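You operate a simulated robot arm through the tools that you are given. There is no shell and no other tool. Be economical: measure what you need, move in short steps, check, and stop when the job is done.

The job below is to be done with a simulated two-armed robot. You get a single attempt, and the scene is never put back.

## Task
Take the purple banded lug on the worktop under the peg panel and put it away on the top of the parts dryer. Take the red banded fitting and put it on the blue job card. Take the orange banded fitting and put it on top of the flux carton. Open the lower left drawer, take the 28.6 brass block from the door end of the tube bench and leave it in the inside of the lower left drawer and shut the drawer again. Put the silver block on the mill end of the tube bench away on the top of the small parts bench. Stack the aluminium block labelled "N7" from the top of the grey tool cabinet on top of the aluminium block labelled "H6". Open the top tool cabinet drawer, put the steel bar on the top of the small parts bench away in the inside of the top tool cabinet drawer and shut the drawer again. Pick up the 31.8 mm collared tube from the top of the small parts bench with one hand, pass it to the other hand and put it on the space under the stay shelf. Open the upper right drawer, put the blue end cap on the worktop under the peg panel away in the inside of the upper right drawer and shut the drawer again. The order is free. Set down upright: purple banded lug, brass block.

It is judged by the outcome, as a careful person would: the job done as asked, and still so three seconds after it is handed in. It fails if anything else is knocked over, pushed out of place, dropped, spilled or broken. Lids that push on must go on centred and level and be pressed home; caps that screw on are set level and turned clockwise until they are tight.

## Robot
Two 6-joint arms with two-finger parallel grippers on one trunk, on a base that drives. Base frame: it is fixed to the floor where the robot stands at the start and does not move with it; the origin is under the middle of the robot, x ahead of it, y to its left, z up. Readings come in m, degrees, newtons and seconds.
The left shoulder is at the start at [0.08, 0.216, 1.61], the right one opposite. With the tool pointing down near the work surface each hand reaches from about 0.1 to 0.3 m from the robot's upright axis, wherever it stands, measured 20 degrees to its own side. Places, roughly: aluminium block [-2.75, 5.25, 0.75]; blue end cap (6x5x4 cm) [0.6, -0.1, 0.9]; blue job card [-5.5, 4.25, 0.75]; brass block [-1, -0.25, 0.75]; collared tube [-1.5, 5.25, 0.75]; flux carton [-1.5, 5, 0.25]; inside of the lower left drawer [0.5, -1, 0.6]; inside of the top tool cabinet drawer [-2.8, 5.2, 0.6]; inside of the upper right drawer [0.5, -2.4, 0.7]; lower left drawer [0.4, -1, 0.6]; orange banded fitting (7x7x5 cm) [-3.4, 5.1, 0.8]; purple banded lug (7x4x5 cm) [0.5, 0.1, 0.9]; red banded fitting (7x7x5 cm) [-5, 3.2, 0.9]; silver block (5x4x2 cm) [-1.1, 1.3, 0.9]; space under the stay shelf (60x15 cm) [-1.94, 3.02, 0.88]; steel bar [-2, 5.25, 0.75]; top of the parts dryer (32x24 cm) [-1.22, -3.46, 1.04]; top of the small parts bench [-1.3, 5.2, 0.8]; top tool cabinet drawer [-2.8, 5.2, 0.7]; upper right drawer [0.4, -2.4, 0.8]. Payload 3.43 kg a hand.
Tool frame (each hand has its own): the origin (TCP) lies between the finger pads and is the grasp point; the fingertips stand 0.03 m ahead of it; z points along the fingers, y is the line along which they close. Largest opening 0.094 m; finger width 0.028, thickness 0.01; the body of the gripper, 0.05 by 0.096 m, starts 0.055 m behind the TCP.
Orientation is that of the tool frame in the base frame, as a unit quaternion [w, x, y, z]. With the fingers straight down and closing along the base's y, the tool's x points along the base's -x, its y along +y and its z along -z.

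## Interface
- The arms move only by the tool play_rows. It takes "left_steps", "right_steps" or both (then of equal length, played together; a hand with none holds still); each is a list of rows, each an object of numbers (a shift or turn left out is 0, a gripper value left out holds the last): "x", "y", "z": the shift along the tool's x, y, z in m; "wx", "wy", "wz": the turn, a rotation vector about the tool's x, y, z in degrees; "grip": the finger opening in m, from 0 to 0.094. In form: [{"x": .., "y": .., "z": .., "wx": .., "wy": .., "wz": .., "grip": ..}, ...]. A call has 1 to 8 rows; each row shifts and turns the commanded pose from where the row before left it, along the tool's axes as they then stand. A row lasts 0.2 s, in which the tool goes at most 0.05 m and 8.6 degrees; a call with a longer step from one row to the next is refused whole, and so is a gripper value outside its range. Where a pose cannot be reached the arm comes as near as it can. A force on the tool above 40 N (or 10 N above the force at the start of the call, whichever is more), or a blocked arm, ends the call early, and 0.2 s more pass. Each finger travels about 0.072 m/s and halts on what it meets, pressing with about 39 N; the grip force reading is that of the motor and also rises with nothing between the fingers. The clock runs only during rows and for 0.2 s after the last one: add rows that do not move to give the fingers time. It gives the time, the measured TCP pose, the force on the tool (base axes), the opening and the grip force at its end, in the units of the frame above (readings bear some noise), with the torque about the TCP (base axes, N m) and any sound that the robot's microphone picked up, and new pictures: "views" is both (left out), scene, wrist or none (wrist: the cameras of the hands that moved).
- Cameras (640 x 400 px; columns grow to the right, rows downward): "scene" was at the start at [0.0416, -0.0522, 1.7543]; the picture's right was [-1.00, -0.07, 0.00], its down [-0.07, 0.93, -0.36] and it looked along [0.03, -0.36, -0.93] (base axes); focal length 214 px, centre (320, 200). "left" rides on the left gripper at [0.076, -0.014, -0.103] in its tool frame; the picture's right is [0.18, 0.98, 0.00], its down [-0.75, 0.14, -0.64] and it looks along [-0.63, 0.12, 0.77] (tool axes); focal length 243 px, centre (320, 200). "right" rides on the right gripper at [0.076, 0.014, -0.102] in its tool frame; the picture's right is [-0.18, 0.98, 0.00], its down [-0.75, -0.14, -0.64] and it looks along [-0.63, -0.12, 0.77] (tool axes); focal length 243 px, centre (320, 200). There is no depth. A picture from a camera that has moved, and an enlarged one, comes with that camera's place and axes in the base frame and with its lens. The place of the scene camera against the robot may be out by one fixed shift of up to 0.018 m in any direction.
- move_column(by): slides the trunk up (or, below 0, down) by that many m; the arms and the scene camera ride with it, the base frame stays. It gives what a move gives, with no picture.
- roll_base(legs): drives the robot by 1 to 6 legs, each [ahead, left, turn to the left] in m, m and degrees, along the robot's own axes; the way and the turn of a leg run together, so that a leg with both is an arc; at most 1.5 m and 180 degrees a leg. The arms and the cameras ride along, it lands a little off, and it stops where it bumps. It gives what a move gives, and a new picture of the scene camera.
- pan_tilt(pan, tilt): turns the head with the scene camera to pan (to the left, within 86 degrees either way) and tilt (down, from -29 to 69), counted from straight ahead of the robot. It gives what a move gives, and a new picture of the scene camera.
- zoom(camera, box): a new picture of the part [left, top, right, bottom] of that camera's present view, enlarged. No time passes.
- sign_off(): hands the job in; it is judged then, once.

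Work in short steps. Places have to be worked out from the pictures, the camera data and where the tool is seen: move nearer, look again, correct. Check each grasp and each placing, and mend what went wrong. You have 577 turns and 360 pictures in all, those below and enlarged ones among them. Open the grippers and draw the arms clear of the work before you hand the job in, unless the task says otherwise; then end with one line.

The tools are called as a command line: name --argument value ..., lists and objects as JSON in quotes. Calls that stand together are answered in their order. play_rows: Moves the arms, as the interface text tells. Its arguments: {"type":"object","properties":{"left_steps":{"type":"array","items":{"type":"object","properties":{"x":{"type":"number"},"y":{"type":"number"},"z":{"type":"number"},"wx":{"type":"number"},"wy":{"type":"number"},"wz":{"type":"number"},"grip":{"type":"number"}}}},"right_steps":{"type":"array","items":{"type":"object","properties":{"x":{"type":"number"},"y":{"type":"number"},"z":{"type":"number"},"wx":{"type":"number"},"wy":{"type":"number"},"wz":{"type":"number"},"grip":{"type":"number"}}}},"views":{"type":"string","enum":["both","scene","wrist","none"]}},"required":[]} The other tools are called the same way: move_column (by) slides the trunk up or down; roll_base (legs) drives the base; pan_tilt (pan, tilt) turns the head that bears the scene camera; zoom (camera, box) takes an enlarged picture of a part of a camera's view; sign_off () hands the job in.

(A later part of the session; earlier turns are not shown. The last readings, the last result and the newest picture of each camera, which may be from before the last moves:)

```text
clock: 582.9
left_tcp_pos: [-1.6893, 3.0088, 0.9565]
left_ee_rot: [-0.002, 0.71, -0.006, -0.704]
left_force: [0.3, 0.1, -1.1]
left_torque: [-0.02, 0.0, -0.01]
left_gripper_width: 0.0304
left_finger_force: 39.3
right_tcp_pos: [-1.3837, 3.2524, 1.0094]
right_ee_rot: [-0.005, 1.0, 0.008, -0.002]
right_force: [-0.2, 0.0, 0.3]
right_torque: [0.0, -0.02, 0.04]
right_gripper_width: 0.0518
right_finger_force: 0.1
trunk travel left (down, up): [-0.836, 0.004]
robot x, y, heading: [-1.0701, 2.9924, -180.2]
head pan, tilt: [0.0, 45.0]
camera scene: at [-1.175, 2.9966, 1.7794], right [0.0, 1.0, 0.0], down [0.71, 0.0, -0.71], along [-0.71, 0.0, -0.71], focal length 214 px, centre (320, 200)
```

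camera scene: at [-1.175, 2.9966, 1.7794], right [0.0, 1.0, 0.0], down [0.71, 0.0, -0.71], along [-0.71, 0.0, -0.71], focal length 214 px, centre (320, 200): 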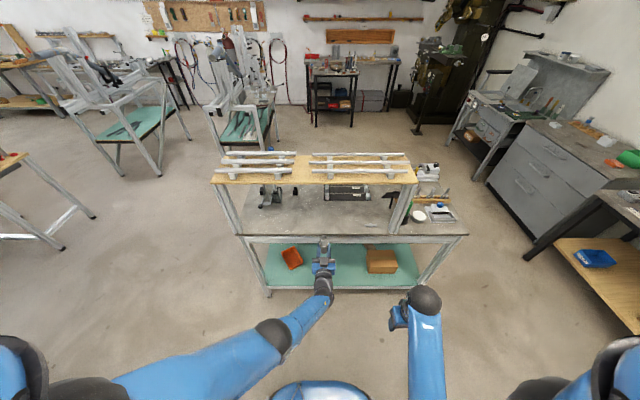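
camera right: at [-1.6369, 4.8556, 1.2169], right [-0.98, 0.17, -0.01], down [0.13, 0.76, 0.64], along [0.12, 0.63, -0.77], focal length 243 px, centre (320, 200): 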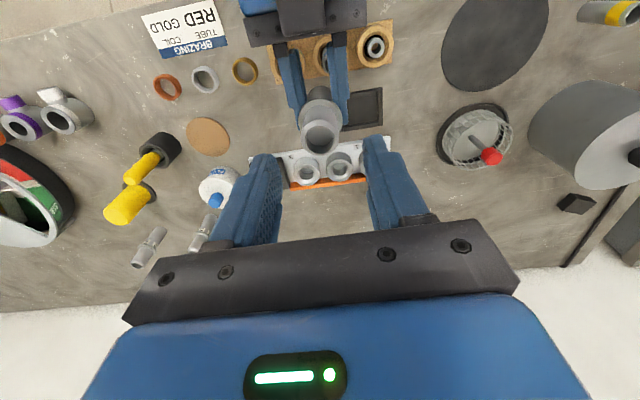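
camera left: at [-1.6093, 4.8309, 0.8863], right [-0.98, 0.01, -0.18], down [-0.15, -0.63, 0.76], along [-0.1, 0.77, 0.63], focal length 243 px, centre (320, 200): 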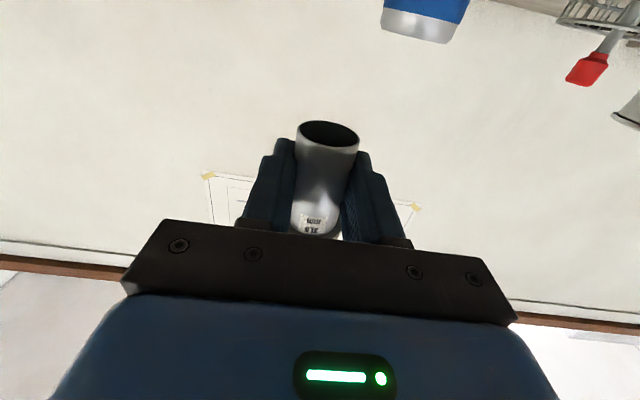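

Advance 0.11 m by driving and view from the wrist (camera at about table level).

roll_base --legs '[[0.1, 0, 0]]'

play_rows --left_steps '[{}]' --views "both"

zoom --camera "scene" --box '[240, 170, 420, 290]'

```text
clock: 584.0
left_tcp_pos: [-1.7789, 3.0072, 0.9618]
left_ee_rot: [-0.001, 0.708, -0.006, -0.707]
left_force: [0.5, -0.2, -0.7]
left_torque: [-0.02, -0.01, -0.01]
left_gripper_width: 0.0303
left_finger_force: 39.1
right_tcp_pos: [-1.4746, 3.2527, 1.0118]
right_ee_rot: [-0.005, 1.0, 0.008, -0.006]
right_force: [0.4, 0.0, 0.2]
right_torque: [-0.01, 0.01, -0.03]
right_gripper_width: 0.0522
right_finger_force: 0.0
trunk travel left (down, up): [-0.836, 0.004]
robot x, y, heading: [-1.1671, 2.9932, -180.2]
head pan, tilt: [0.0, 45.0]
camera scene: at [-1.2592, 2.9964, 1.7804], right [0.0, 1.0, 0.0], down [0.7, 0.0, -0.71], along [-0.71, 0.0, -0.7], focal length 214 px, centre (320, 200)
```

scene: 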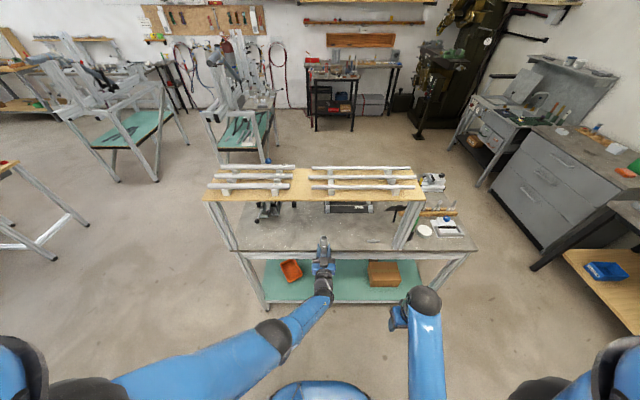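

```text
clock: 584.4
left_tcp_pos: [-1.7868, 3.0077, 0.9559]
left_ee_rot: [-0.003, 0.711, -0.007, -0.703]
left_force: [-0.1, -0.4, -1.2]
left_torque: [-0.01, 0.0, -0.02]
left_gripper_width: 0.0305
left_finger_force: 38.9
right_tcp_pos: [-1.4844, 3.2516, 1.009]
right_ee_rot: [-0.006, 1.0, 0.009, 0.0]
right_force: [0.4, -0.6, 0.1]
right_torque: [0.01, 0.02, -0.01]
right_gripper_width: 0.0519
right_finger_force: 0.1
trunk travel left (down, up): [-0.836, 0.004]
robot x, y, heading: [-1.1686, 2.9938, -179.7]
head pan, tilt: [0.0, 45.0]
camera scene: at [-1.2761, 2.9964, 1.779], right [0.0, 1.0, 0.0], down [0.71, 0.0, -0.7], along [-0.7, 0.0, -0.71], focal length 214 px, centre (320, 200)
camera left: at [-1.6849, 3.0209, 0.8813], right [-0.01, -0.98, -0.18], down [0.63, -0.14, 0.76], along [-0.78, -0.11, 0.62], focal length 243 px, centre (320, 200)
```

scene: 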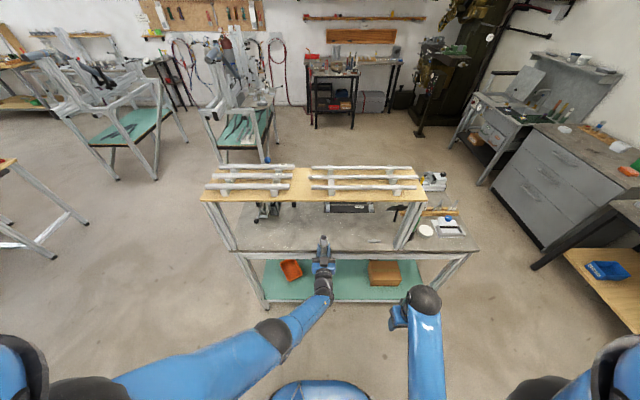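
left: 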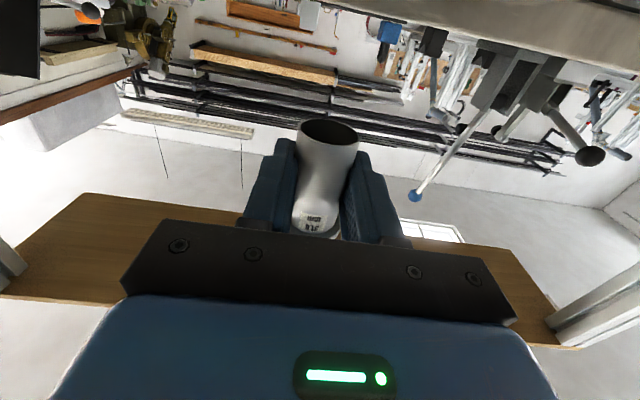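

```text
3.33 times, centred on (330, 230) of scene
camera zoom: at [-1.2761, 2.9964, 1.779], right [0.0, 1.0, 0.0], down [0.71, 0.0, -0.7], along [-0.7, 0.0, -0.71], focal length 715 px, centre (287, 100)
```

zoom: 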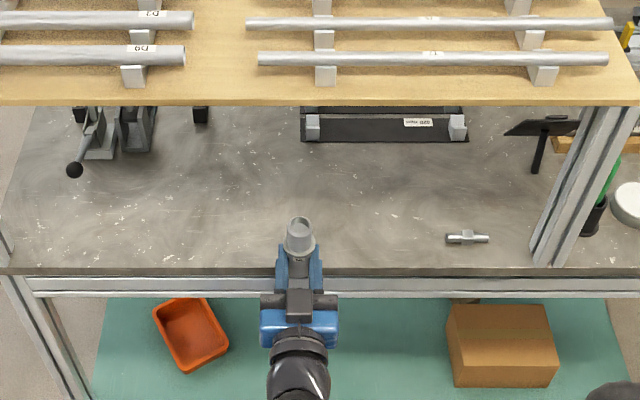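

Scene camera agrees with the tube's position; table edge is at x≈−1.82. Drive 8 cm so the tube is ~5 cm inside the edge, then lower.

roll_base --legs '[[0.085, 0, 0]]'

move_column --by -0.035

play_rows --left_steps '[{}]' --views "none"

zoom --camera "scene" --box '[240, 170, 420, 290]'

```text
clock: 585.5
left_tcp_pos: [-1.8598, 3.0074, 0.9635]
left_ee_rot: [0.002, -0.707, 0.006, 0.707]
left_force: [0.7, 0.9, -1.9]
left_torque: [0.0, -0.05, 0.0]
left_gripper_width: 0.0306
left_finger_force: 39.3
right_tcp_pos: [-1.5537, 3.2525, 1.0129]
right_ee_rot: [-0.005, 1.0, 0.008, -0.005]
right_force: [0.0, -0.6, -0.1]
right_torque: [0.0, 0.07, 0.0]
right_gripper_width: 0.0518
right_finger_force: 0.1
trunk travel left (down, up): [-0.836, 0.004]
robot x, y, heading: [-1.2516, 2.995, -179.9]
head pan, tilt: [0.0, 45.0]
camera scene: at [-1.3383, 2.9962, 1.7806], right [0.0, 1.0, 0.0], down [0.7, 0.0, -0.71], along [-0.71, 0.0, -0.7], focal length 214 px, centre (320, 200)
```

scene: 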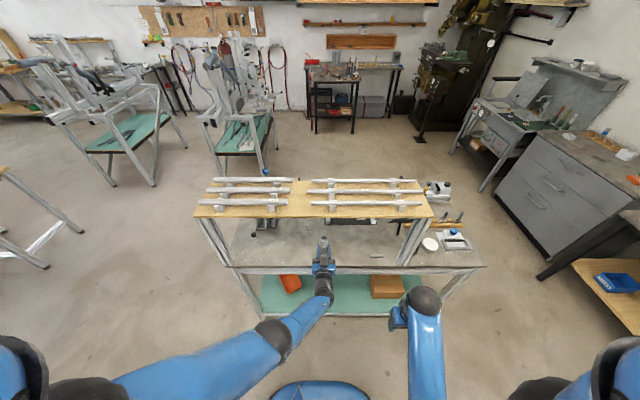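

```text
clock: 586.3
left_tcp_pos: [-1.8671, 3.008, 0.9212]
left_ee_rot: [-0.002, 0.711, -0.007, -0.704]
left_force: [-0.4, -1.0, -0.2]
left_torque: [0.01, 0.0, 0.02]
left_gripper_width: 0.0302
left_finger_force: 39.4
right_tcp_pos: [-1.5618, 3.2524, 0.9753]
right_ee_rot: [-0.005, 1.0, 0.008, -0.001]
right_force: [-0.5, 0.2, 0.3]
right_torque: [0.0, 0.01, 0.04]
right_gripper_width: 0.052
right_finger_force: 0.0
trunk travel left (down, up): [-0.801, 0.039]
robot x, y, heading: [-1.2482, 2.9924, -180.2]
head pan, tilt: [0.0, 45.0]
```

```text
clock: 586.7
left_tcp_pos: [-1.867, 3.007, 0.9226]
left_ee_rot: [-0.002, 0.71, -0.006, -0.704]
left_force: [0.3, -0.3, -1.0]
left_torque: [-0.04, -0.01, 0.0]
left_gripper_width: 0.0305
left_finger_force: 39.1
right_tcp_pos: [-1.5633, 3.2527, 0.975]
right_ee_rot: [-0.006, 1.0, 0.007, -0.001]
right_force: [-0.8, -0.3, -0.9]
right_torque: [-0.02, 0.02, 0.02]
right_gripper_width: 0.0521
right_finger_force: 0.1
trunk travel left (down, up): [-0.801, 0.039]
robot x, y, heading: [-1.2483, 2.993, -179.9]
head pan, tilt: [0.0, 45.0]
```

```text
3.33 times, centred on (330, 230) of scene
camera zoom: at [-1.353, 2.9963, 1.7445], right [0.0, 1.0, 0.0], down [0.71, 0.0, -0.71], along [-0.71, 0.0, -0.71], focal length 715 px, centre (287, 100)
```

zoom: 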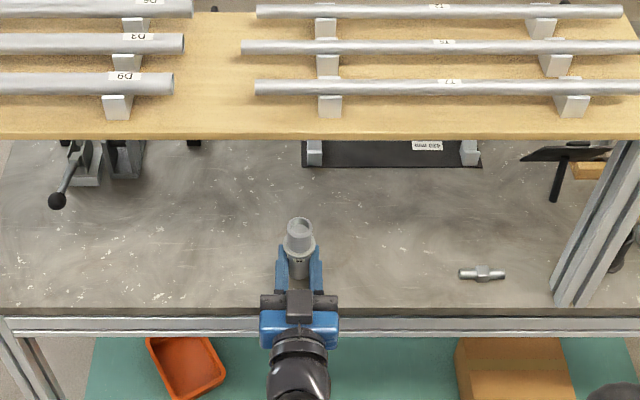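

Lower in small steps until contact.

play_rows --left_steps '[{"x": 0.005}, {"x": 0.004}, {"x": 0.003}, {}]' --views "none"

play_rows --left_steps '[{"x": 0.003}, {"x": 0.003}, {}]' --views "none"

```text
clock: 587.7
left_tcp_pos: [-1.8671, 3.0078, 0.9138]
left_ee_rot: [-0.003, 0.71, -0.007, -0.704]
left_force: [0.4, -0.7, -0.6]
left_torque: [-0.02, 0.01, 0.01]
left_gripper_width: 0.0303
left_finger_force: 39.2
left hand out of reach, approached as far as the arm can: row 2
right_tcp_pos: [-1.5634, 3.2529, 0.9743]
right_ee_rot: [-0.005, 1.0, 0.007, -0.001]
right_force: [0.3, -0.2, 0.5]
right_torque: [0.01, -0.03, 0.01]
right_gripper_width: 0.0521
right_finger_force: 0.1
trunk travel left (down, up): [-0.801, 0.039]
robot x, y, heading: [-1.2516, 2.9917, -179.9]
head pan, tilt: [0.0, 45.0]
```

```text
clock: 588.5
left_tcp_pos: [-1.866, 3.0073, 0.914]
left_ee_rot: [-0.002, 0.711, -0.007, -0.703]
left_force: [-0.5, 0.3, -1.6]
left_torque: [-0.01, 0.05, 0.04]
left_gripper_width: 0.0305
left_finger_force: 38.8
left hand out of reach, approached as far as the arm can: row 1, 2
right_tcp_pos: [-1.5623, 3.2534, 0.9744]
right_ee_rot: [-0.005, 1.0, 0.007, -0.001]
right_force: [0.3, 0.1, -0.7]
right_torque: [0.0, -0.01, 0.03]
right_gripper_width: 0.0518
right_finger_force: 0.0
trunk travel left (down, up): [-0.801, 0.039]
robot x, y, heading: [-1.2489, 2.992, -180.3]
head pan, tilt: [0.0, 45.0]
```

Reach limit of the arm; continue with the trunk in 5 mm steps.

move_column --by -0.006

move_column --by -0.006

move_column --by -0.005

```text
clock: 589.1
left_tcp_pos: [-1.8638, 3.0072, 0.9077]
left_ee_rot: [-0.003, 0.711, -0.008, -0.704]
left_force: [0.8, 0.5, -0.8]
left_torque: [-0.01, -0.01, -0.02]
left_gripper_width: 0.0301
left_finger_force: 38.9
right_tcp_pos: [-1.5635, 3.2535, 0.9691]
right_ee_rot: [-0.005, 1.0, 0.007, -0.002]
right_force: [-0.4, -0.1, 1.0]
right_torque: [0.0, -0.03, -0.02]
right_gripper_width: 0.052
right_finger_force: 0.0
trunk travel left (down, up): [-0.795, 0.045]
robot x, y, heading: [-1.2524, 2.9935, -180.2]
head pan, tilt: [0.0, 45.0]
```

```text
clock: 589.6
left_tcp_pos: [-1.8658, 3.0073, 0.9065]
left_ee_rot: [0.002, -0.707, 0.004, 0.707]
left_force: [-1.0, -3.5, 20.8]
left_torque: [-0.03, -0.04, 0.02]
left_gripper_width: 0.0306
left_finger_force: 38.9
right_tcp_pos: [-1.5627, 3.2512, 0.9633]
right_ee_rot: [-0.005, 1.0, 0.009, -0.002]
right_force: [0.4, -0.6, 0.1]
right_torque: [0.0, -0.01, -0.04]
right_gripper_width: 0.052
right_finger_force: 0.2
trunk travel left (down, up): [-0.789, 0.051]
robot x, y, heading: [-1.252, 2.9901, -180.0]
head pan, tilt: [0.0, 45.0]
```

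```text
clock: 590.1
left_tcp_pos: [-1.8635, 3.0069, 0.9001]
left_ee_rot: [0.0, 0.708, -0.005, -0.706]
left_force: [-5.4, -3.2, 26.6]
left_torque: [0.08, 0.4, 0.05]
left_gripper_width: 0.0306
left_finger_force: 38.9
right_tcp_pos: [-1.561, 3.2516, 0.958]
right_ee_rot: [-0.005, 1.0, 0.008, -0.002]
right_force: [0.4, -0.6, -0.6]
right_torque: [-0.02, 0.02, 0.02]
right_gripper_width: 0.0521
right_finger_force: 0.0
trunk travel left (down, up): [-0.784, 0.056]
robot x, y, heading: [-1.2486, 2.9965, -179.9]
head pan, tilt: [0.0, 45.0]
```

Tube stands on the surface. Ease up 4 mm, open, check.

move_column --by 0.003

play_rows --left_steps '[{"grip": 0.04}, {"grip": 0.055}, {"grip": 0.07}, {}]' --views "none"

zoom --camera "scene" --box '[270, 190, 400, 290]'

```text
clock: 590.7
left_tcp_pos: [-1.865, 3.0066, 0.9009]
left_ee_rot: [-0.001, 0.71, -0.006, -0.704]
left_force: [-7.1, -0.8, 17.5]
left_torque: [0.16, 0.47, 0.08]
left_gripper_width: 0.0305
left_finger_force: 38.9
right_tcp_pos: [-1.5614, 3.252, 0.9611]
right_ee_rot: [-0.006, 1.0, 0.008, -0.001]
right_force: [-0.2, -0.6, 0.7]
right_torque: [0.02, -0.02, 0.01]
right_gripper_width: 0.0521
right_finger_force: 0.0
trunk travel left (down, up): [-0.787, 0.053]
robot x, y, heading: [-1.2533, 2.9896, -179.9]
head pan, tilt: [0.0, 45.0]
```

```text
clock: 591.7
left_tcp_pos: [-1.8645, 3.0085, 0.8996]
left_ee_rot: [-0.001, 0.711, -0.006, -0.703]
left_force: [-0.1, -0.5, -0.3]
left_torque: [0.0, 0.04, -0.04]
left_gripper_width: 0.0701
left_finger_force: 0.0
right_tcp_pos: [-1.5622, 3.2526, 0.9598]
right_ee_rot: [-0.005, 1.0, 0.007, -0.001]
right_force: [-0.7, -0.3, -0.1]
right_torque: [0.02, 0.01, 0.02]
right_gripper_width: 0.0521
right_finger_force: 0.1
trunk travel left (down, up): [-0.787, 0.053]
robot x, y, heading: [-1.2475, 2.9943, -180.0]
head pan, tilt: [0.0, 45.0]
```

```text
4.00 times, centred on (335, 240) of scene
camera zoom: at [-1.3541, 2.996, 1.7304], right [0.0, 1.0, 0.0], down [0.71, 0.0, -0.71], along [-0.71, 0.0, -0.71], focal length 858 px, centre (260, 40)
```

zoom: 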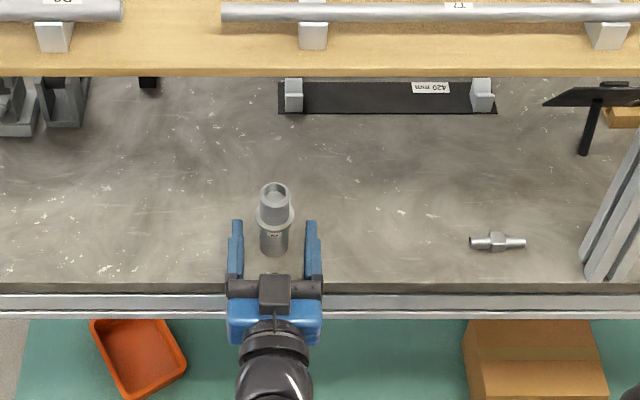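

Stands upright, but only at the strip's front boundary. I'll regrasp it above the collar with a 45° tilted tool and move it ~6.5 cm deeper. Retreat, raise and pitch the left hand.

play_rows --left_steps '[{"z": -0.03}, {"z": -0.04}, {"z": -0.03}, {"x": -0.035}, {"x": -0.035}]' --views "none"

play_rows --left_steps '[{"wy": 8.5}, {"wy": 8.5}, {"wy": 8.5}, {"wy": 8.5}, {"wy": 8.5}, {"wy": 2.5}, {}]' --views "both"

```text
clock: 592.9
left_tcp_pos: [-1.7663, 3.0067, 0.97]
left_ee_rot: [-0.001, 0.711, -0.006, -0.704]
left_force: [0.4, 0.9, -0.5]
left_torque: [0.01, -0.01, 0.01]
left_gripper_width: 0.0702
left_finger_force: 0.2
right_tcp_pos: [-1.5629, 3.2527, 0.9613]
right_ee_rot: [-0.005, 1.0, 0.008, -0.001]
right_force: [0.4, -0.6, 0.2]
right_torque: [0.0, -0.02, -0.03]
right_gripper_width: 0.052
right_finger_force: 0.1
trunk travel left (down, up): [-0.787, 0.053]
robot x, y, heading: [-1.2492, 2.9931, -180.0]
head pan, tilt: [0.0, 45.0]
```

```text
clock: 594.5
left_tcp_pos: [-1.7669, 3.0063, 0.9713]
left_ee_rot: [0.001, 0.925, -0.007, -0.379]
left_force: [-0.5, 0.5, -0.2]
left_torque: [-0.02, 0.03, 0.01]
left_gripper_width: 0.0702
left_finger_force: 0.0
right_tcp_pos: [-1.5623, 3.2516, 0.9592]
right_ee_rot: [-0.005, 1.0, 0.008, -0.001]
right_force: [-0.1, -0.2, -0.4]
right_torque: [-0.01, 0.0, 0.03]
right_gripper_width: 0.0518
right_finger_force: 0.1
trunk travel left (down, up): [-0.787, 0.053]
robot x, y, heading: [-1.2506, 2.9948, -179.9]
head pan, tilt: [0.0, 45.0]
camera scene: at [-1.3537, 2.996, 1.7304], right [0.0, 1.0, 0.0], down [0.71, 0.0, -0.71], along [-0.71, 0.0, -0.71], focal length 214 px, centre (320, 200)
camera left: at [-1.6399, 3.02, 0.9912], right [0.12, -0.99, -0.12], down [-0.09, -0.13, 0.99], along [-0.99, -0.11, -0.11], focal length 243 px, centre (320, 200)
```

scene: 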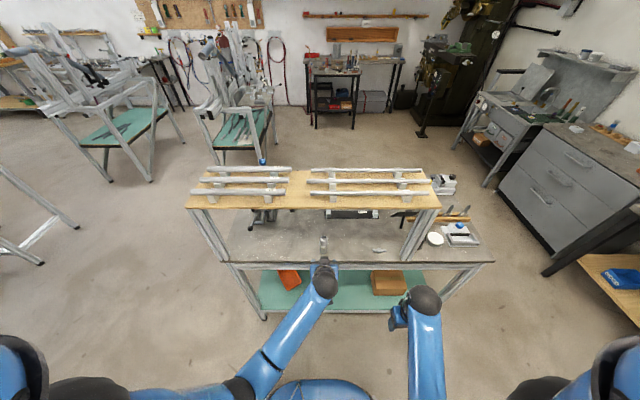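
left: 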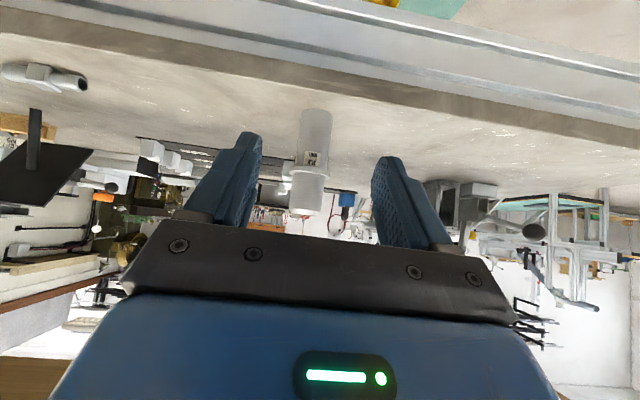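

Approach horizontally 10.5 cm toward the upper part of the tube.

play_rows --left_steps '[{"x": -0.025, "z": 0.0245}, {"x": -0.025, "z": 0.0245}, {}]' --views "wrist"

```text
clock: 595.3
left_tcp_pos: [-1.8334, 3.007, 0.9713]
left_ee_rot: [0.001, 0.925, -0.007, -0.379]
left_force: [-0.6, 0.0, -0.2]
left_torque: [-0.01, -0.01, -0.02]
left_gripper_width: 0.0697
left_finger_force: 0.1
right_tcp_pos: [-1.5625, 3.2514, 0.9617]
right_ee_rot: [-0.006, 1.0, 0.008, -0.001]
right_force: [-0.3, 1.0, 0.1]
right_torque: [-0.01, 0.02, 0.0]
right_gripper_width: 0.0522
right_finger_force: 0.1
trunk travel left (down, up): [-0.787, 0.053]
robot x, y, heading: [-1.2486, 2.9921, -179.8]
head pan, tilt: [0.0, 45.0]
camera left: at [-1.7083, 3.0205, 0.992], right [0.12, -0.99, -0.12], down [-0.09, -0.13, 0.99], along [-0.99, -0.11, -0.1], focal length 243 px, centre (320, 200)
```

left: 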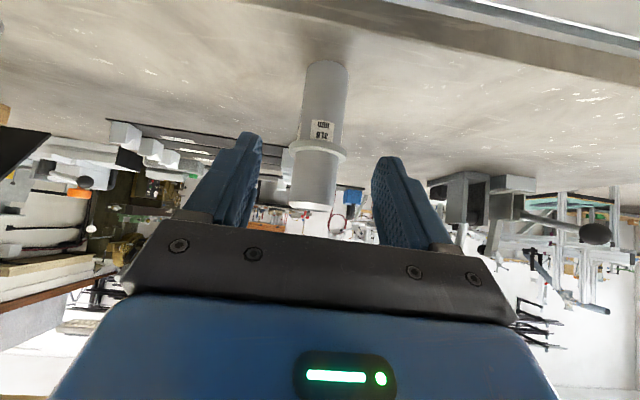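

play_rows --left_steps '[{"x": -0.014, "z": 0.0137, "y": 0.001}, {"x": -0.0137, "z": 0.0137}, {}, {"grip": 0.05}, {"grip": 0.035}, {"grip": 0.02}, {}]' --views "wrist"

```text
clock: 596.9
left_tcp_pos: [-1.8763, 3.0068, 0.973]
left_ee_rot: [0.001, 0.925, -0.007, -0.38]
left_force: [-2.3, 0.0, 5.4]
left_torque: [0.06, 0.21, -0.02]
left_gripper_width: 0.0337
left_finger_force: 39.4
right_tcp_pos: [-1.563, 3.2531, 0.9598]
right_ee_rot: [-0.006, 1.0, 0.008, 0.0]
right_force: [0.6, -0.1, -0.2]
right_torque: [-0.01, 0.01, -0.01]
right_gripper_width: 0.0523
right_finger_force: 0.1
trunk travel left (down, up): [-0.787, 0.053]
robot x, y, heading: [-1.2478, 2.9894, -179.7]
head pan, tilt: [0.0, 45.0]
camera left: at [-1.7494, 3.02, 0.9928], right [0.12, -0.99, -0.12], down [-0.09, -0.13, 0.99], along [-0.99, -0.11, -0.1], focal length 243 px, centre (320, 200)
```

left: 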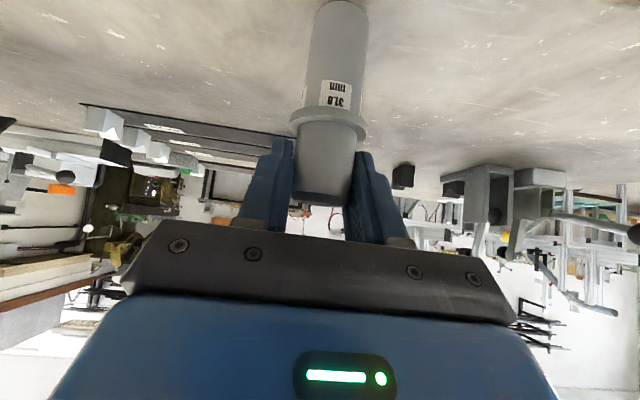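

Gripped. Lift 8 mm with the trunk, drive 6 cm inward.

move_column --by 0.01

roll_base --legs '[[0.06, 0, 0]]'

zoom --camera "scene" --box '[270, 190, 400, 290]'

```text
clock: 597.5
left_tcp_pos: [-1.8754, 3.0065, 0.9807]
left_ee_rot: [0.0, 0.926, -0.007, -0.378]
left_force: [0.2, 0.2, -0.9]
left_torque: [-0.02, 0.02, -0.02]
left_gripper_width: 0.034
left_finger_force: 38.8
right_tcp_pos: [-1.5623, 3.2527, 0.9698]
right_ee_rot: [-0.006, 1.0, 0.007, -0.001]
right_force: [-0.1, 0.2, 0.1]
right_torque: [0.0, -0.01, 0.0]
right_gripper_width: 0.0519
right_finger_force: 0.0
trunk travel left (down, up): [-0.797, 0.043]
robot x, y, heading: [-1.2526, 2.9892, -179.7]
head pan, tilt: [0.0, 45.0]
```

```text
clock: 598.4
left_tcp_pos: [-1.9257, 3.0062, 0.9872]
left_ee_rot: [0.002, 0.924, -0.006, -0.383]
left_force: [0.4, 0.0, -0.9]
left_torque: [0.05, 0.04, 0.02]
left_gripper_width: 0.0338
left_finger_force: 39.8
right_tcp_pos: [-1.6131, 3.2522, 0.9726]
right_ee_rot: [-0.005, 1.0, 0.008, -0.006]
right_force: [0.7, -0.1, -0.2]
right_torque: [0.0, 0.07, 0.0]
right_gripper_width: 0.0522
right_finger_force: 0.0
trunk travel left (down, up): [-0.797, 0.043]
robot x, y, heading: [-1.3106, 2.9953, -179.5]
head pan, tilt: [0.0, 45.0]
camera scene: at [-1.398, 2.9961, 1.7416], right [0.0, 1.0, 0.0], down [0.7, 0.0, -0.71], along [-0.71, 0.0, -0.7], focal length 214 px, centre (320, 200)
```

scene: 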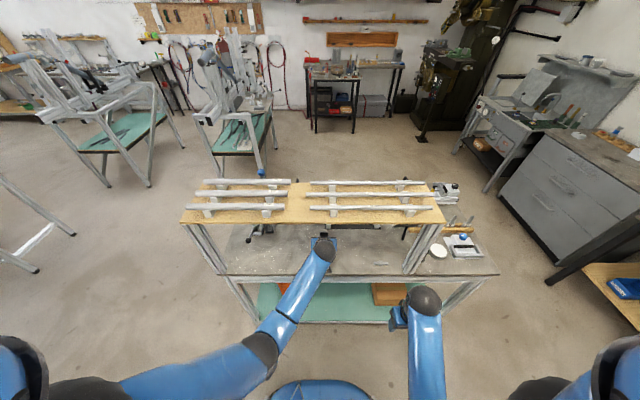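

```text
4.00 times, centred on (335, 240) of scene
camera zoom: at [-1.398, 2.9961, 1.7416], right [0.0, 1.0, 0.0], down [0.7, 0.0, -0.71], along [-0.71, 0.0, -0.7], focal length 858 px, centre (260, 40)
```

zoom: 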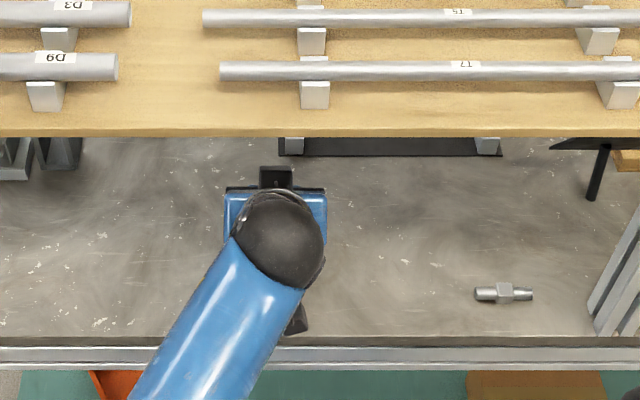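

Tube at x≈−1.93. Lower to contact.

move_column --by -0.008

move_column --by -0.004

```text
clock: 599.0
left_tcp_pos: [-1.9303, 3.0063, 0.9736]
left_ee_rot: [0.001, 0.926, -0.007, -0.378]
left_force: [0.3, 1.0, -0.7]
left_torque: [0.03, 0.04, 0.0]
left_gripper_width: 0.0336
left_finger_force: 38.8
right_tcp_pos: [-1.6184, 3.2528, 0.9633]
right_ee_rot: [-0.005, 1.0, 0.007, -0.002]
right_force: [0.4, 0.5, 0.3]
right_torque: [0.0, 0.03, 0.01]
right_gripper_width: 0.0519
right_finger_force: 0.1
trunk travel left (down, up): [-0.789, 0.051]
robot x, y, heading: [-1.3098, 2.9933, -180.0]
head pan, tilt: [0.0, 45.0]
```

```text
clock: 599.5
left_tcp_pos: [-1.9343, 3.0076, 0.9724]
left_ee_rot: [0.0, 0.924, -0.007, -0.381]
left_force: [-4.5, 0.4, 11.4]
left_torque: [0.16, 0.48, 0.05]
left_gripper_width: 0.0335
left_finger_force: 38.8
right_tcp_pos: [-1.6204, 3.2526, 0.9588]
right_ee_rot: [-0.005, 1.0, 0.008, -0.001]
right_force: [0.5, -0.8, 0.0]
right_torque: [0.02, 0.01, 0.01]
right_gripper_width: 0.052
right_finger_force: 0.0
trunk travel left (down, up): [-0.785, 0.055]
robot x, y, heading: [-1.3084, 2.9937, -179.8]
head pan, tilt: [0.0, 45.0]
```

Contact (11 N). Open and retreat along the tool axis.

play_rows --left_steps '[{"grip": 0.045}, {"grip": 0.06}, {"grip": 0.07}, {}, {"x": 0.015, "z": -0.015}, {"x": 0.025, "z": -0.025}, {"x": 0.03, "z": -0.03}]' --views "wrist"

```text
clock: 601.1
left_tcp_pos: [-1.8346, 3.0043, 0.9726]
left_ee_rot: [0.002, 0.925, -0.006, -0.379]
left_force: [0.5, -0.1, -0.1]
left_torque: [0.01, 0.03, -0.02]
left_gripper_width: 0.0701
left_finger_force: 0.0
right_tcp_pos: [-1.6202, 3.2514, 0.959]
right_ee_rot: [-0.005, 1.0, 0.007, -0.001]
right_force: [-0.2, -0.4, 0.2]
right_torque: [-0.02, -0.01, 0.04]
right_gripper_width: 0.0522
right_finger_force: 0.1
trunk travel left (down, up): [-0.785, 0.055]
robot x, y, heading: [-1.3074, 2.9945, -180.0]
head pan, tilt: [0.0, 45.0]
camera left: at [-1.7081, 3.0169, 0.9927], right [0.12, -0.99, -0.12], down [-0.09, -0.13, 0.99], along [-0.99, -0.11, -0.1], focal length 243 px, centre (320, 200)
```

left: 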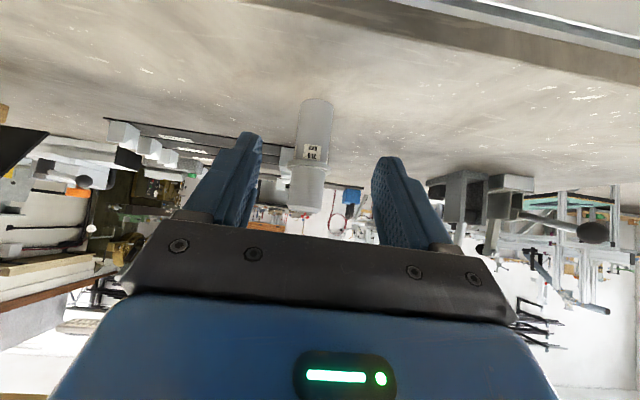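

Tube stands well inside the strip. Now the red fitting: route north of the cart to the west side. Back off, strafe north, drive west.

play_rows --left_steps '[{"x": 0.03, "z": -0.03}, {"x": 0.03, "z": -0.03}, {"x": 0.03, "z": -0.03}, {"x": 0.03, "z": -0.03}]' --views "none"

roll_base --legs '[[-0.35, 0, 0], [0, -1.26, 0], [1.4, 0, 0], [1.0, 0, 0]]'

pan_tilt --pan 10 --tilt 30

```text
clock: 602.1
left_tcp_pos: [-1.6666, 3.0032, 0.9732]
left_ee_rot: [0.001, 0.926, -0.006, -0.379]
left_force: [0.0, -0.1, -0.4]
left_torque: [-0.04, -0.01, 0.04]
left_gripper_width: 0.07
left_finger_force: 0.0
right_tcp_pos: [-1.6204, 3.2521, 0.9588]
right_ee_rot: [-0.005, 1.0, 0.008, -0.001]
right_force: [-0.2, -0.2, 0.0]
right_torque: [-0.03, 0.01, 0.01]
right_gripper_width: 0.052
right_finger_force: 0.0
trunk travel left (down, up): [-0.785, 0.055]
robot x, y, heading: [-1.3078, 2.9906, -179.9]
head pan, tilt: [0.0, 45.0]
```

```text
clock: 621.7
left_tcp_pos: [-3.7393, 4.2142, 0.9725]
left_ee_rot: [-0.002, 0.926, -0.013, -0.378]
left_force: [0.6, 0.0, -0.1]
left_torque: [0.03, -0.02, 0.03]
left_gripper_width: 0.0704
left_finger_force: 0.0
right_tcp_pos: [-3.6891, 4.4634, 0.9586]
right_ee_rot: [-0.005, 1.0, 0.002, -0.001]
right_force: [0.1, 0.0, 0.0]
right_torque: [0.0, -0.04, 0.0]
right_gripper_width: 0.0517
right_finger_force: 0.2
trunk travel left (down, up): [-0.785, 0.055]
robot x, y, heading: [-3.3801, 4.201, 179.6]
head pan, tilt: [0.0, 45.0]
camera scene: at [-3.483, 4.2048, 1.7285], right [0.01, 1.0, 0.0], down [0.71, -0.01, -0.71], along [-0.71, 0.01, -0.71], focal length 214 px, centre (320, 200)
```

scene: 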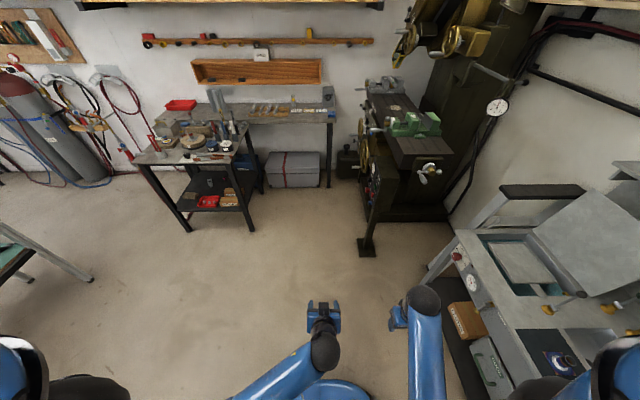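

```text
clock: 622.4
left_tcp_pos: [-3.7396, 4.2146, 0.9719]
left_ee_rot: [-0.002, 0.926, -0.012, -0.378]
left_force: [0.2, 0.0, 0.5]
left_torque: [0.02, -0.04, 0.0]
left_gripper_width: 0.0703
left_finger_force: 0.0
right_tcp_pos: [-3.6901, 4.464, 0.9592]
right_ee_rot: [-0.005, 1.0, 0.003, 0.0]
right_force: [0.4, 0.6, -0.9]
right_torque: [0.01, 0.02, -0.02]
right_gripper_width: 0.0518
right_finger_force: 0.1
trunk travel left (down, up): [-0.785, 0.055]
robot x, y, heading: [-3.3807, 4.1978, 179.7]
head pan, tilt: [10.0, 30.0]
camera scene: at [-3.4924, 4.1893, 1.7509], right [-0.16, 0.99, 0.0], down [0.49, 0.08, -0.87], along [-0.85, -0.14, -0.5], focal length 214 px, centre (320, 200)
```

scene: 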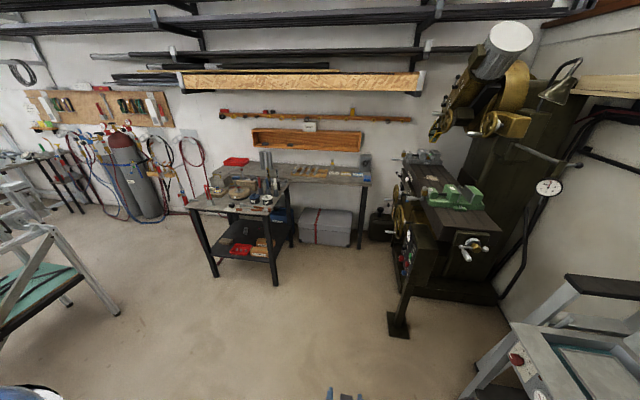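

Zoom on this area.

zoom --camera "scene" --box '[180, 140, 300, 215]'

zoom --camera "scene" --box '[270, 140, 390, 215]'

```text
5.33 times, centred on (240, 178) of scene
camera zoom: at [-3.4924, 4.1893, 1.7509], right [-0.16, 0.99, 0.0], down [0.49, 0.08, -0.87], along [-0.85, -0.14, -0.5], focal length 1144 px, centre (747, 320)
```

zoom: 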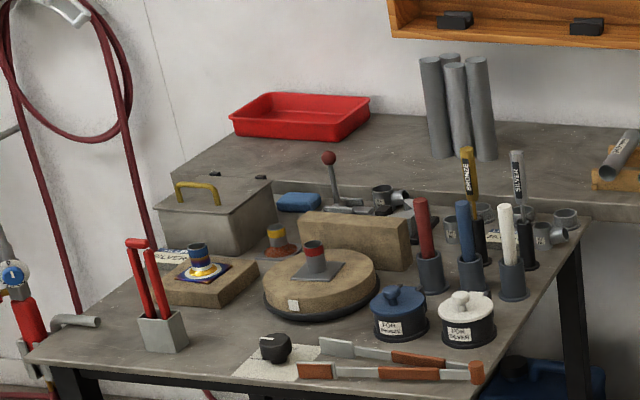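

```text
5.33 times, centred on (330, 178) of scene
camera zoom: at [-3.4924, 4.1893, 1.7509], right [-0.16, 0.99, 0.0], down [0.49, 0.08, -0.87], along [-0.85, -0.14, -0.5], focal length 1144 px, centre (267, 320)
```

zoom: 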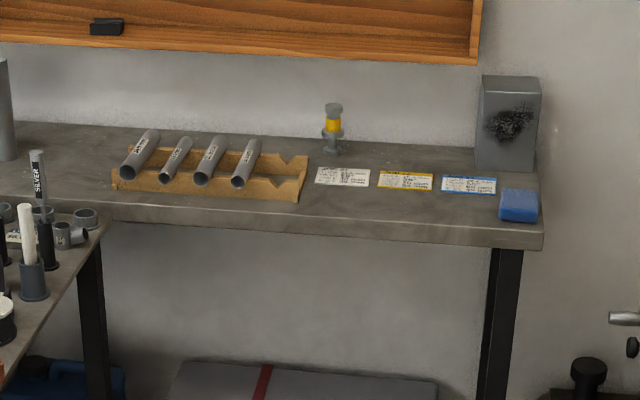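

Red fitting found on the round turntable at ≈(−4.96, 3.26); the blue-bordered job card is on the wall bench at ≈(−5.62, 4.245). Drive in front of the small table.

roll_base --legs '[[0, 1.05, 0], [0.75, 0, 0]]'

pan_tilt --pan 0 --tilt 45

zoom --camera "scene" --box '[220, 130, 440, 260]'

```text
clock: 631.5
left_tcp_pos: [-4.5013, 3.1695, 0.9729]
left_ee_rot: [-0.002, 0.925, -0.013, -0.379]
left_force: [-0.1, 0.7, -0.1]
left_torque: [0.04, 0.0, 0.04]
left_gripper_width: 0.0699
left_finger_force: 0.1
right_tcp_pos: [-4.4493, 3.4178, 0.9585]
right_ee_rot: [-0.005, 1.0, 0.003, -0.001]
right_force: [0.3, 0.3, 0.0]
right_torque: [0.01, 0.0, 0.0]
right_gripper_width: 0.052
right_finger_force: 0.0
trunk travel left (down, up): [-0.785, 0.055]
robot x, y, heading: [-4.146, 3.1518, 179.2]
head pan, tilt: [10.0, 30.0]
camera scene: at [-4.2523, 3.1433, 1.7511], right [-0.16, 0.99, 0.0], down [0.49, 0.08, -0.87], along [-0.86, -0.14, -0.5], focal length 214 px, centre (320, 200)
```

scene: 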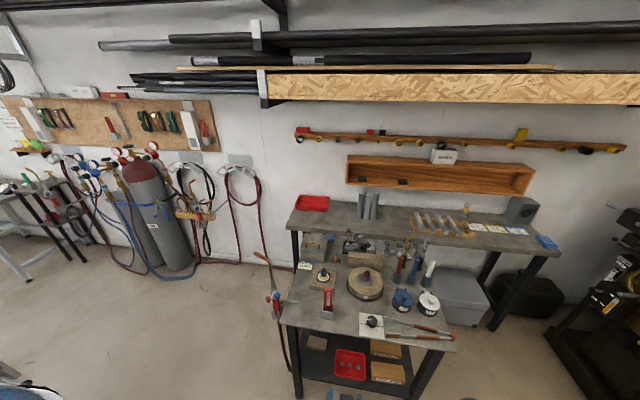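

```text
clock: 632.3
left_tcp_pos: [-4.5015, 3.1689, 0.9717]
left_ee_rot: [-0.003, 0.926, -0.013, -0.377]
left_force: [0.0, 0.2, 0.2]
left_torque: [-0.01, 0.04, 0.0]
left_gripper_width: 0.07
left_finger_force: 0.0
right_tcp_pos: [-4.4515, 3.4187, 0.9576]
right_ee_rot: [-0.005, 1.0, 0.002, 0.001]
right_force: [-0.5, -0.3, -0.4]
right_torque: [0.0, 0.03, -0.04]
right_gripper_width: 0.0521
right_finger_force: 0.1
trunk travel left (down, up): [-0.785, 0.055]
robot x, y, heading: [-4.1418, 3.1556, 179.1]
head pan, tilt: [0.0, 45.0]
camera scene: at [-4.2465, 3.1589, 1.7284], right [0.01, 1.0, 0.0], down [0.71, -0.01, -0.71], along [-0.71, 0.01, -0.71], focal length 214 px, centre (320, 200)
```

scene: 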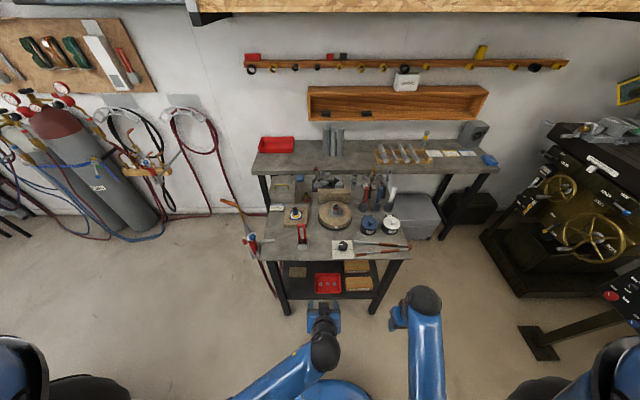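

```text
2.91 times, centred on (330, 195) of scene
camera zoom: at [-4.2465, 3.1589, 1.7284], right [0.01, 1.0, 0.0], down [0.71, -0.01, -0.71], along [-0.71, 0.01, -0.71], focal length 624 px, centre (291, 214)
```

zoom: 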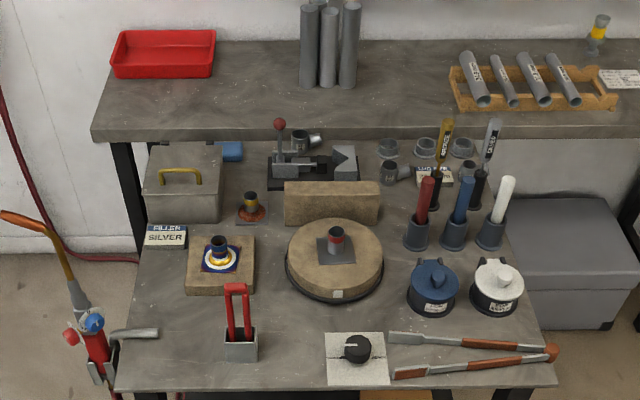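

Red fitting ≈(−4.95, 3.245). Move the left hand aside/back, bring the right hand inward, raise trunk and approach.

play_rows --left_steps '[{"y": 0.045}, {"y": 0.045}, {"y": 0.045}, {"x": 0.03, "z": -0.03}, {"x": 0.03, "z": -0.03}]' --right_steps '[{}, {"y": 0.045}, {"y": 0.045}, {"y": 0.045}, {"y": 0.035, "grip": 0.065}]' --views "none"

move_column --by 0.05

roll_base --legs '[[0.23, 0, 0.9]]'

play_rows --right_steps '[{"x": -0.03, "z": -0.01}, {"x": -0.03, "z": -0.01}, {"x": -0.03, "z": -0.01}, {"x": -0.03, "z": -0.01}, {}]' --views "wrist"

```text
clock: 633.5
left_tcp_pos: [-4.421, 3.0288, 0.9752]
left_ee_rot: [-0.003, 0.926, -0.013, -0.378]
left_force: [-0.6, 0.1, -1.1]
left_torque: [0.01, -0.03, -0.04]
left_gripper_width: 0.0699
left_finger_force: 0.0
right_tcp_pos: [-4.4486, 3.2467, 0.9559]
right_ee_rot: [-0.007, 1.0, 0.001, 0.0]
right_force: [-0.8, -0.7, 0.2]
right_torque: [0.06, -0.03, -0.03]
right_gripper_width: 0.0647
right_finger_force: 0.0
trunk travel left (down, up): [-0.785, 0.055]
robot x, y, heading: [-4.1425, 3.1577, 179.4]
head pan, tilt: [0.0, 45.0]
```

```text
clock: 634.4
left_tcp_pos: [-4.4206, 3.0323, 1.0243]
left_ee_rot: [-0.001, 0.926, -0.012, -0.378]
left_force: [-1.0, 0.2, -0.4]
left_torque: [0.01, 0.03, 0.02]
left_gripper_width: 0.0702
left_finger_force: 0.1
right_tcp_pos: [-4.4494, 3.2494, 1.0078]
right_ee_rot: [-0.005, 1.0, 0.001, 0.0]
right_force: [0.5, 0.5, 0.6]
right_torque: [0.03, -0.01, -0.02]
right_gripper_width: 0.0649
right_finger_force: 0.0
trunk travel left (down, up): [-0.835, 0.005]
robot x, y, heading: [-4.1408, 3.151, 179.4]
head pan, tilt: [0.0, 45.0]
```

```text
clock: 636.2
left_tcp_pos: [-4.6464, 3.0304, 1.0257]
left_ee_rot: [0.001, 0.925, -0.007, -0.379]
left_force: [0.7, 0.0, -0.4]
left_torque: [-0.01, 0.03, 0.02]
left_gripper_width: 0.0698
left_finger_force: 0.1
right_tcp_pos: [-4.6782, 3.2477, 1.0071]
right_ee_rot: [-0.005, 1.0, 0.008, -0.001]
right_force: [0.5, 1.1, -0.3]
right_torque: [-0.03, 0.08, 0.0]
right_gripper_width: 0.0649
right_finger_force: 0.1
trunk travel left (down, up): [-0.835, 0.005]
robot x, y, heading: [-4.3765, 3.1542, -180.4]
head pan, tilt: [0.0, 45.0]
camera scene: at [-4.4707, 3.1588, 1.7789], right [0.0, 1.0, 0.0], down [0.7, 0.0, -0.71], along [-0.71, 0.0, -0.7], focal length 214 px, centre (320, 200)
```

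scene: 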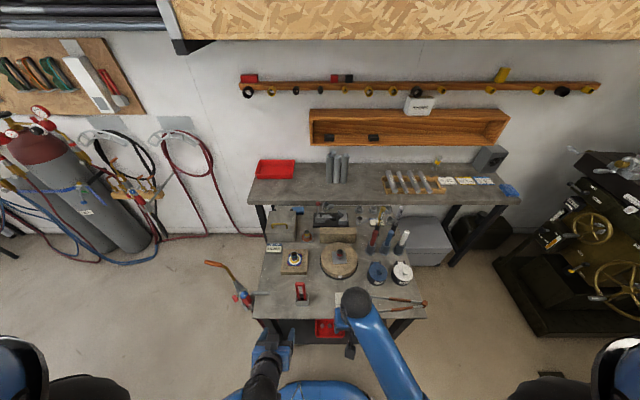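

```text
clock: 637.4
left_tcp_pos: [-4.6506, 3.0306, 1.0256]
left_ee_rot: [0.001, 0.926, -0.007, -0.378]
left_force: [-0.2, -0.5, 0.1]
left_torque: [-0.01, -0.02, -0.03]
left_gripper_width: 0.0702
left_finger_force: 0.1
right_tcp_pos: [-4.8019, 3.2437, 1.0421]
right_ee_rot: [-0.005, 1.0, 0.007, -0.002]
right_force: [0.2, -0.1, 0.4]
right_torque: [0.0, 0.0, 0.0]
right_gripper_width: 0.0651
right_finger_force: 0.2
right hand out of reach, approached as far as the arm can: row 4
trunk travel left (down, up): [-0.835, 0.005]
robot x, y, heading: [-4.3746, 3.1533, -180.2]
head pan, tilt: [0.0, 45.0]
camera right: at [-4.7245, 3.2284, 1.1446], right [-0.17, -0.99, -0.01], down [-0.75, 0.12, 0.65], along [-0.64, 0.11, -0.76], focal length 243 px, centre (320, 200)
```

right: 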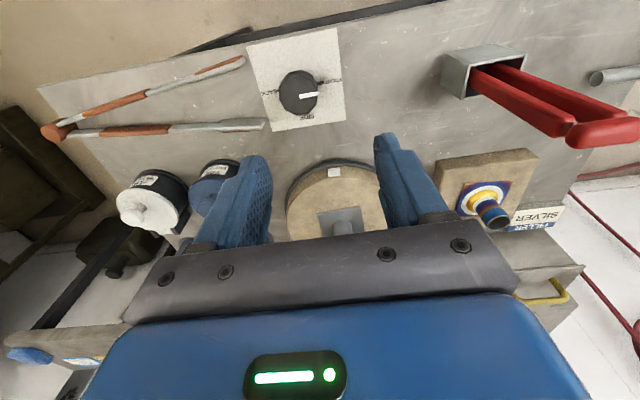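

Extend 12 cm more over the turntable.

play_rows --right_steps '[{"x": -0.04}, {"x": -0.04}, {"x": -0.035}, {}]' --views "wrist"

```text
clock: 638.4
left_tcp_pos: [-4.65, 3.0308, 1.0249]
left_ee_rot: [0.002, 0.926, -0.007, -0.378]
left_force: [-0.4, 0.5, -0.2]
left_torque: [0.01, 0.02, 0.0]
left_gripper_width: 0.0701
left_finger_force: 0.0
right_tcp_pos: [-4.915, 3.2425, 1.0412]
right_ee_rot: [-0.005, 1.0, 0.009, 0.0]
right_force: [0.6, -0.3, -0.8]
right_torque: [-0.01, 0.05, 0.0]
right_gripper_width: 0.0652
right_finger_force: 0.1
trunk travel left (down, up): [-0.835, 0.005]
robot x, y, heading: [-4.3758, 3.1532, -179.7]
head pan, tilt: [0.0, 45.0]
camera right: at [-4.8386, 3.2273, 1.1454], right [-0.17, -0.99, -0.01], down [-0.76, 0.12, 0.64], along [-0.63, 0.12, -0.77], focal length 243 px, centre (320, 200)
```

right: 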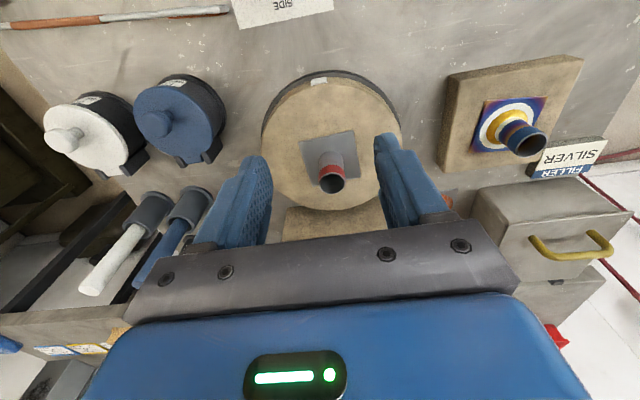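

I'll grasp with a 45° tilt (the wall shelf above the card may obstruct a vertical tool). Pitch the right tool now, slightly backed off.

play_rows --right_steps '[{"x": 0.03, "wy": -8.5}, {"x": 0.03, "wy": -8.5}, {"wy": -8.5}, {"wy": -8.5}, {"wy": -8.5}, {"wy": -2.5}, {}]' --views "wrist"

```text
clock: 640.0
left_tcp_pos: [-4.6509, 3.0306, 1.0251]
left_ee_rot: [0.001, 0.926, -0.008, -0.379]
left_force: [0.1, -0.8, 0.1]
left_torque: [0.0, 0.0, -0.01]
left_gripper_width: 0.0698
left_finger_force: 0.1
right_tcp_pos: [-4.8583, 3.2419, 1.0397]
right_ee_rot: [-0.002, 0.924, 0.009, -0.383]
right_force: [0.7, 0.0, 0.3]
right_torque: [0.0, 0.03, 0.02]
right_gripper_width: 0.0649
right_finger_force: 0.0
trunk travel left (down, up): [-0.835, 0.005]
robot x, y, heading: [-4.3702, 3.1567, -180.0]
head pan, tilt: [0.0, 45.0]
camera right: at [-4.73, 3.2297, 1.0567], right [-0.11, -0.99, 0.12], down [-0.08, 0.13, 0.99], along [-0.99, 0.1, -0.09], focal length 243 px, centre (320, 200)
```

right: 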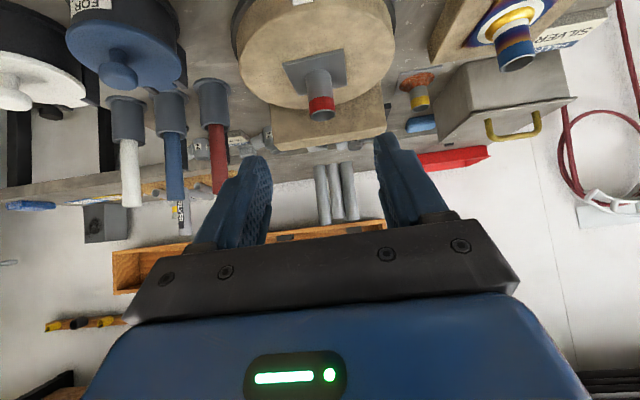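

Tube top triangulated at (−4.987, 3.242, 0.937). Approach along the axis, ~70%.

play_rows --right_steps '[{"x": -0.003, "z": 0.04}, {"x": -0.003, "z": 0.04}, {"x": -0.003, "z": 0.04}, {}]' --views "wrist"

```text
clock: 641.0
left_tcp_pos: [-4.6495, 3.0293, 1.0245]
left_ee_rot: [0.001, 0.926, -0.007, -0.378]
left_force: [0.0, 0.4, 0.9]
left_torque: [0.0, -0.01, 0.05]
left_gripper_width: 0.07
left_finger_force: 0.1
right_tcp_pos: [-4.9488, 3.2412, 0.9613]
right_ee_rot: [-0.002, 0.924, 0.01, -0.383]
right_force: [0.6, 0.1, 0.4]
right_torque: [0.01, -0.05, -0.05]
right_gripper_width: 0.0649
right_finger_force: 0.1
trunk travel left (down, up): [-0.835, 0.005]
robot x, y, heading: [-4.3713, 3.1553, -179.9]
head pan, tilt: [0.0, 45.0]
camera right: at [-4.8206, 3.2281, 0.9794], right [-0.11, -0.99, 0.12], down [-0.08, 0.13, 0.99], along [-0.99, 0.1, -0.09], focal length 243 px, centre (320, 200)
```

right: 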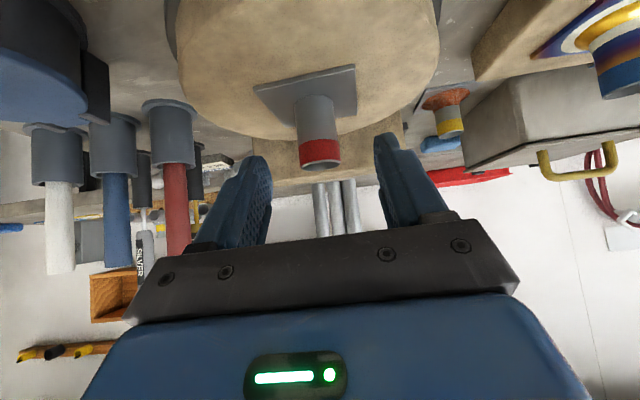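

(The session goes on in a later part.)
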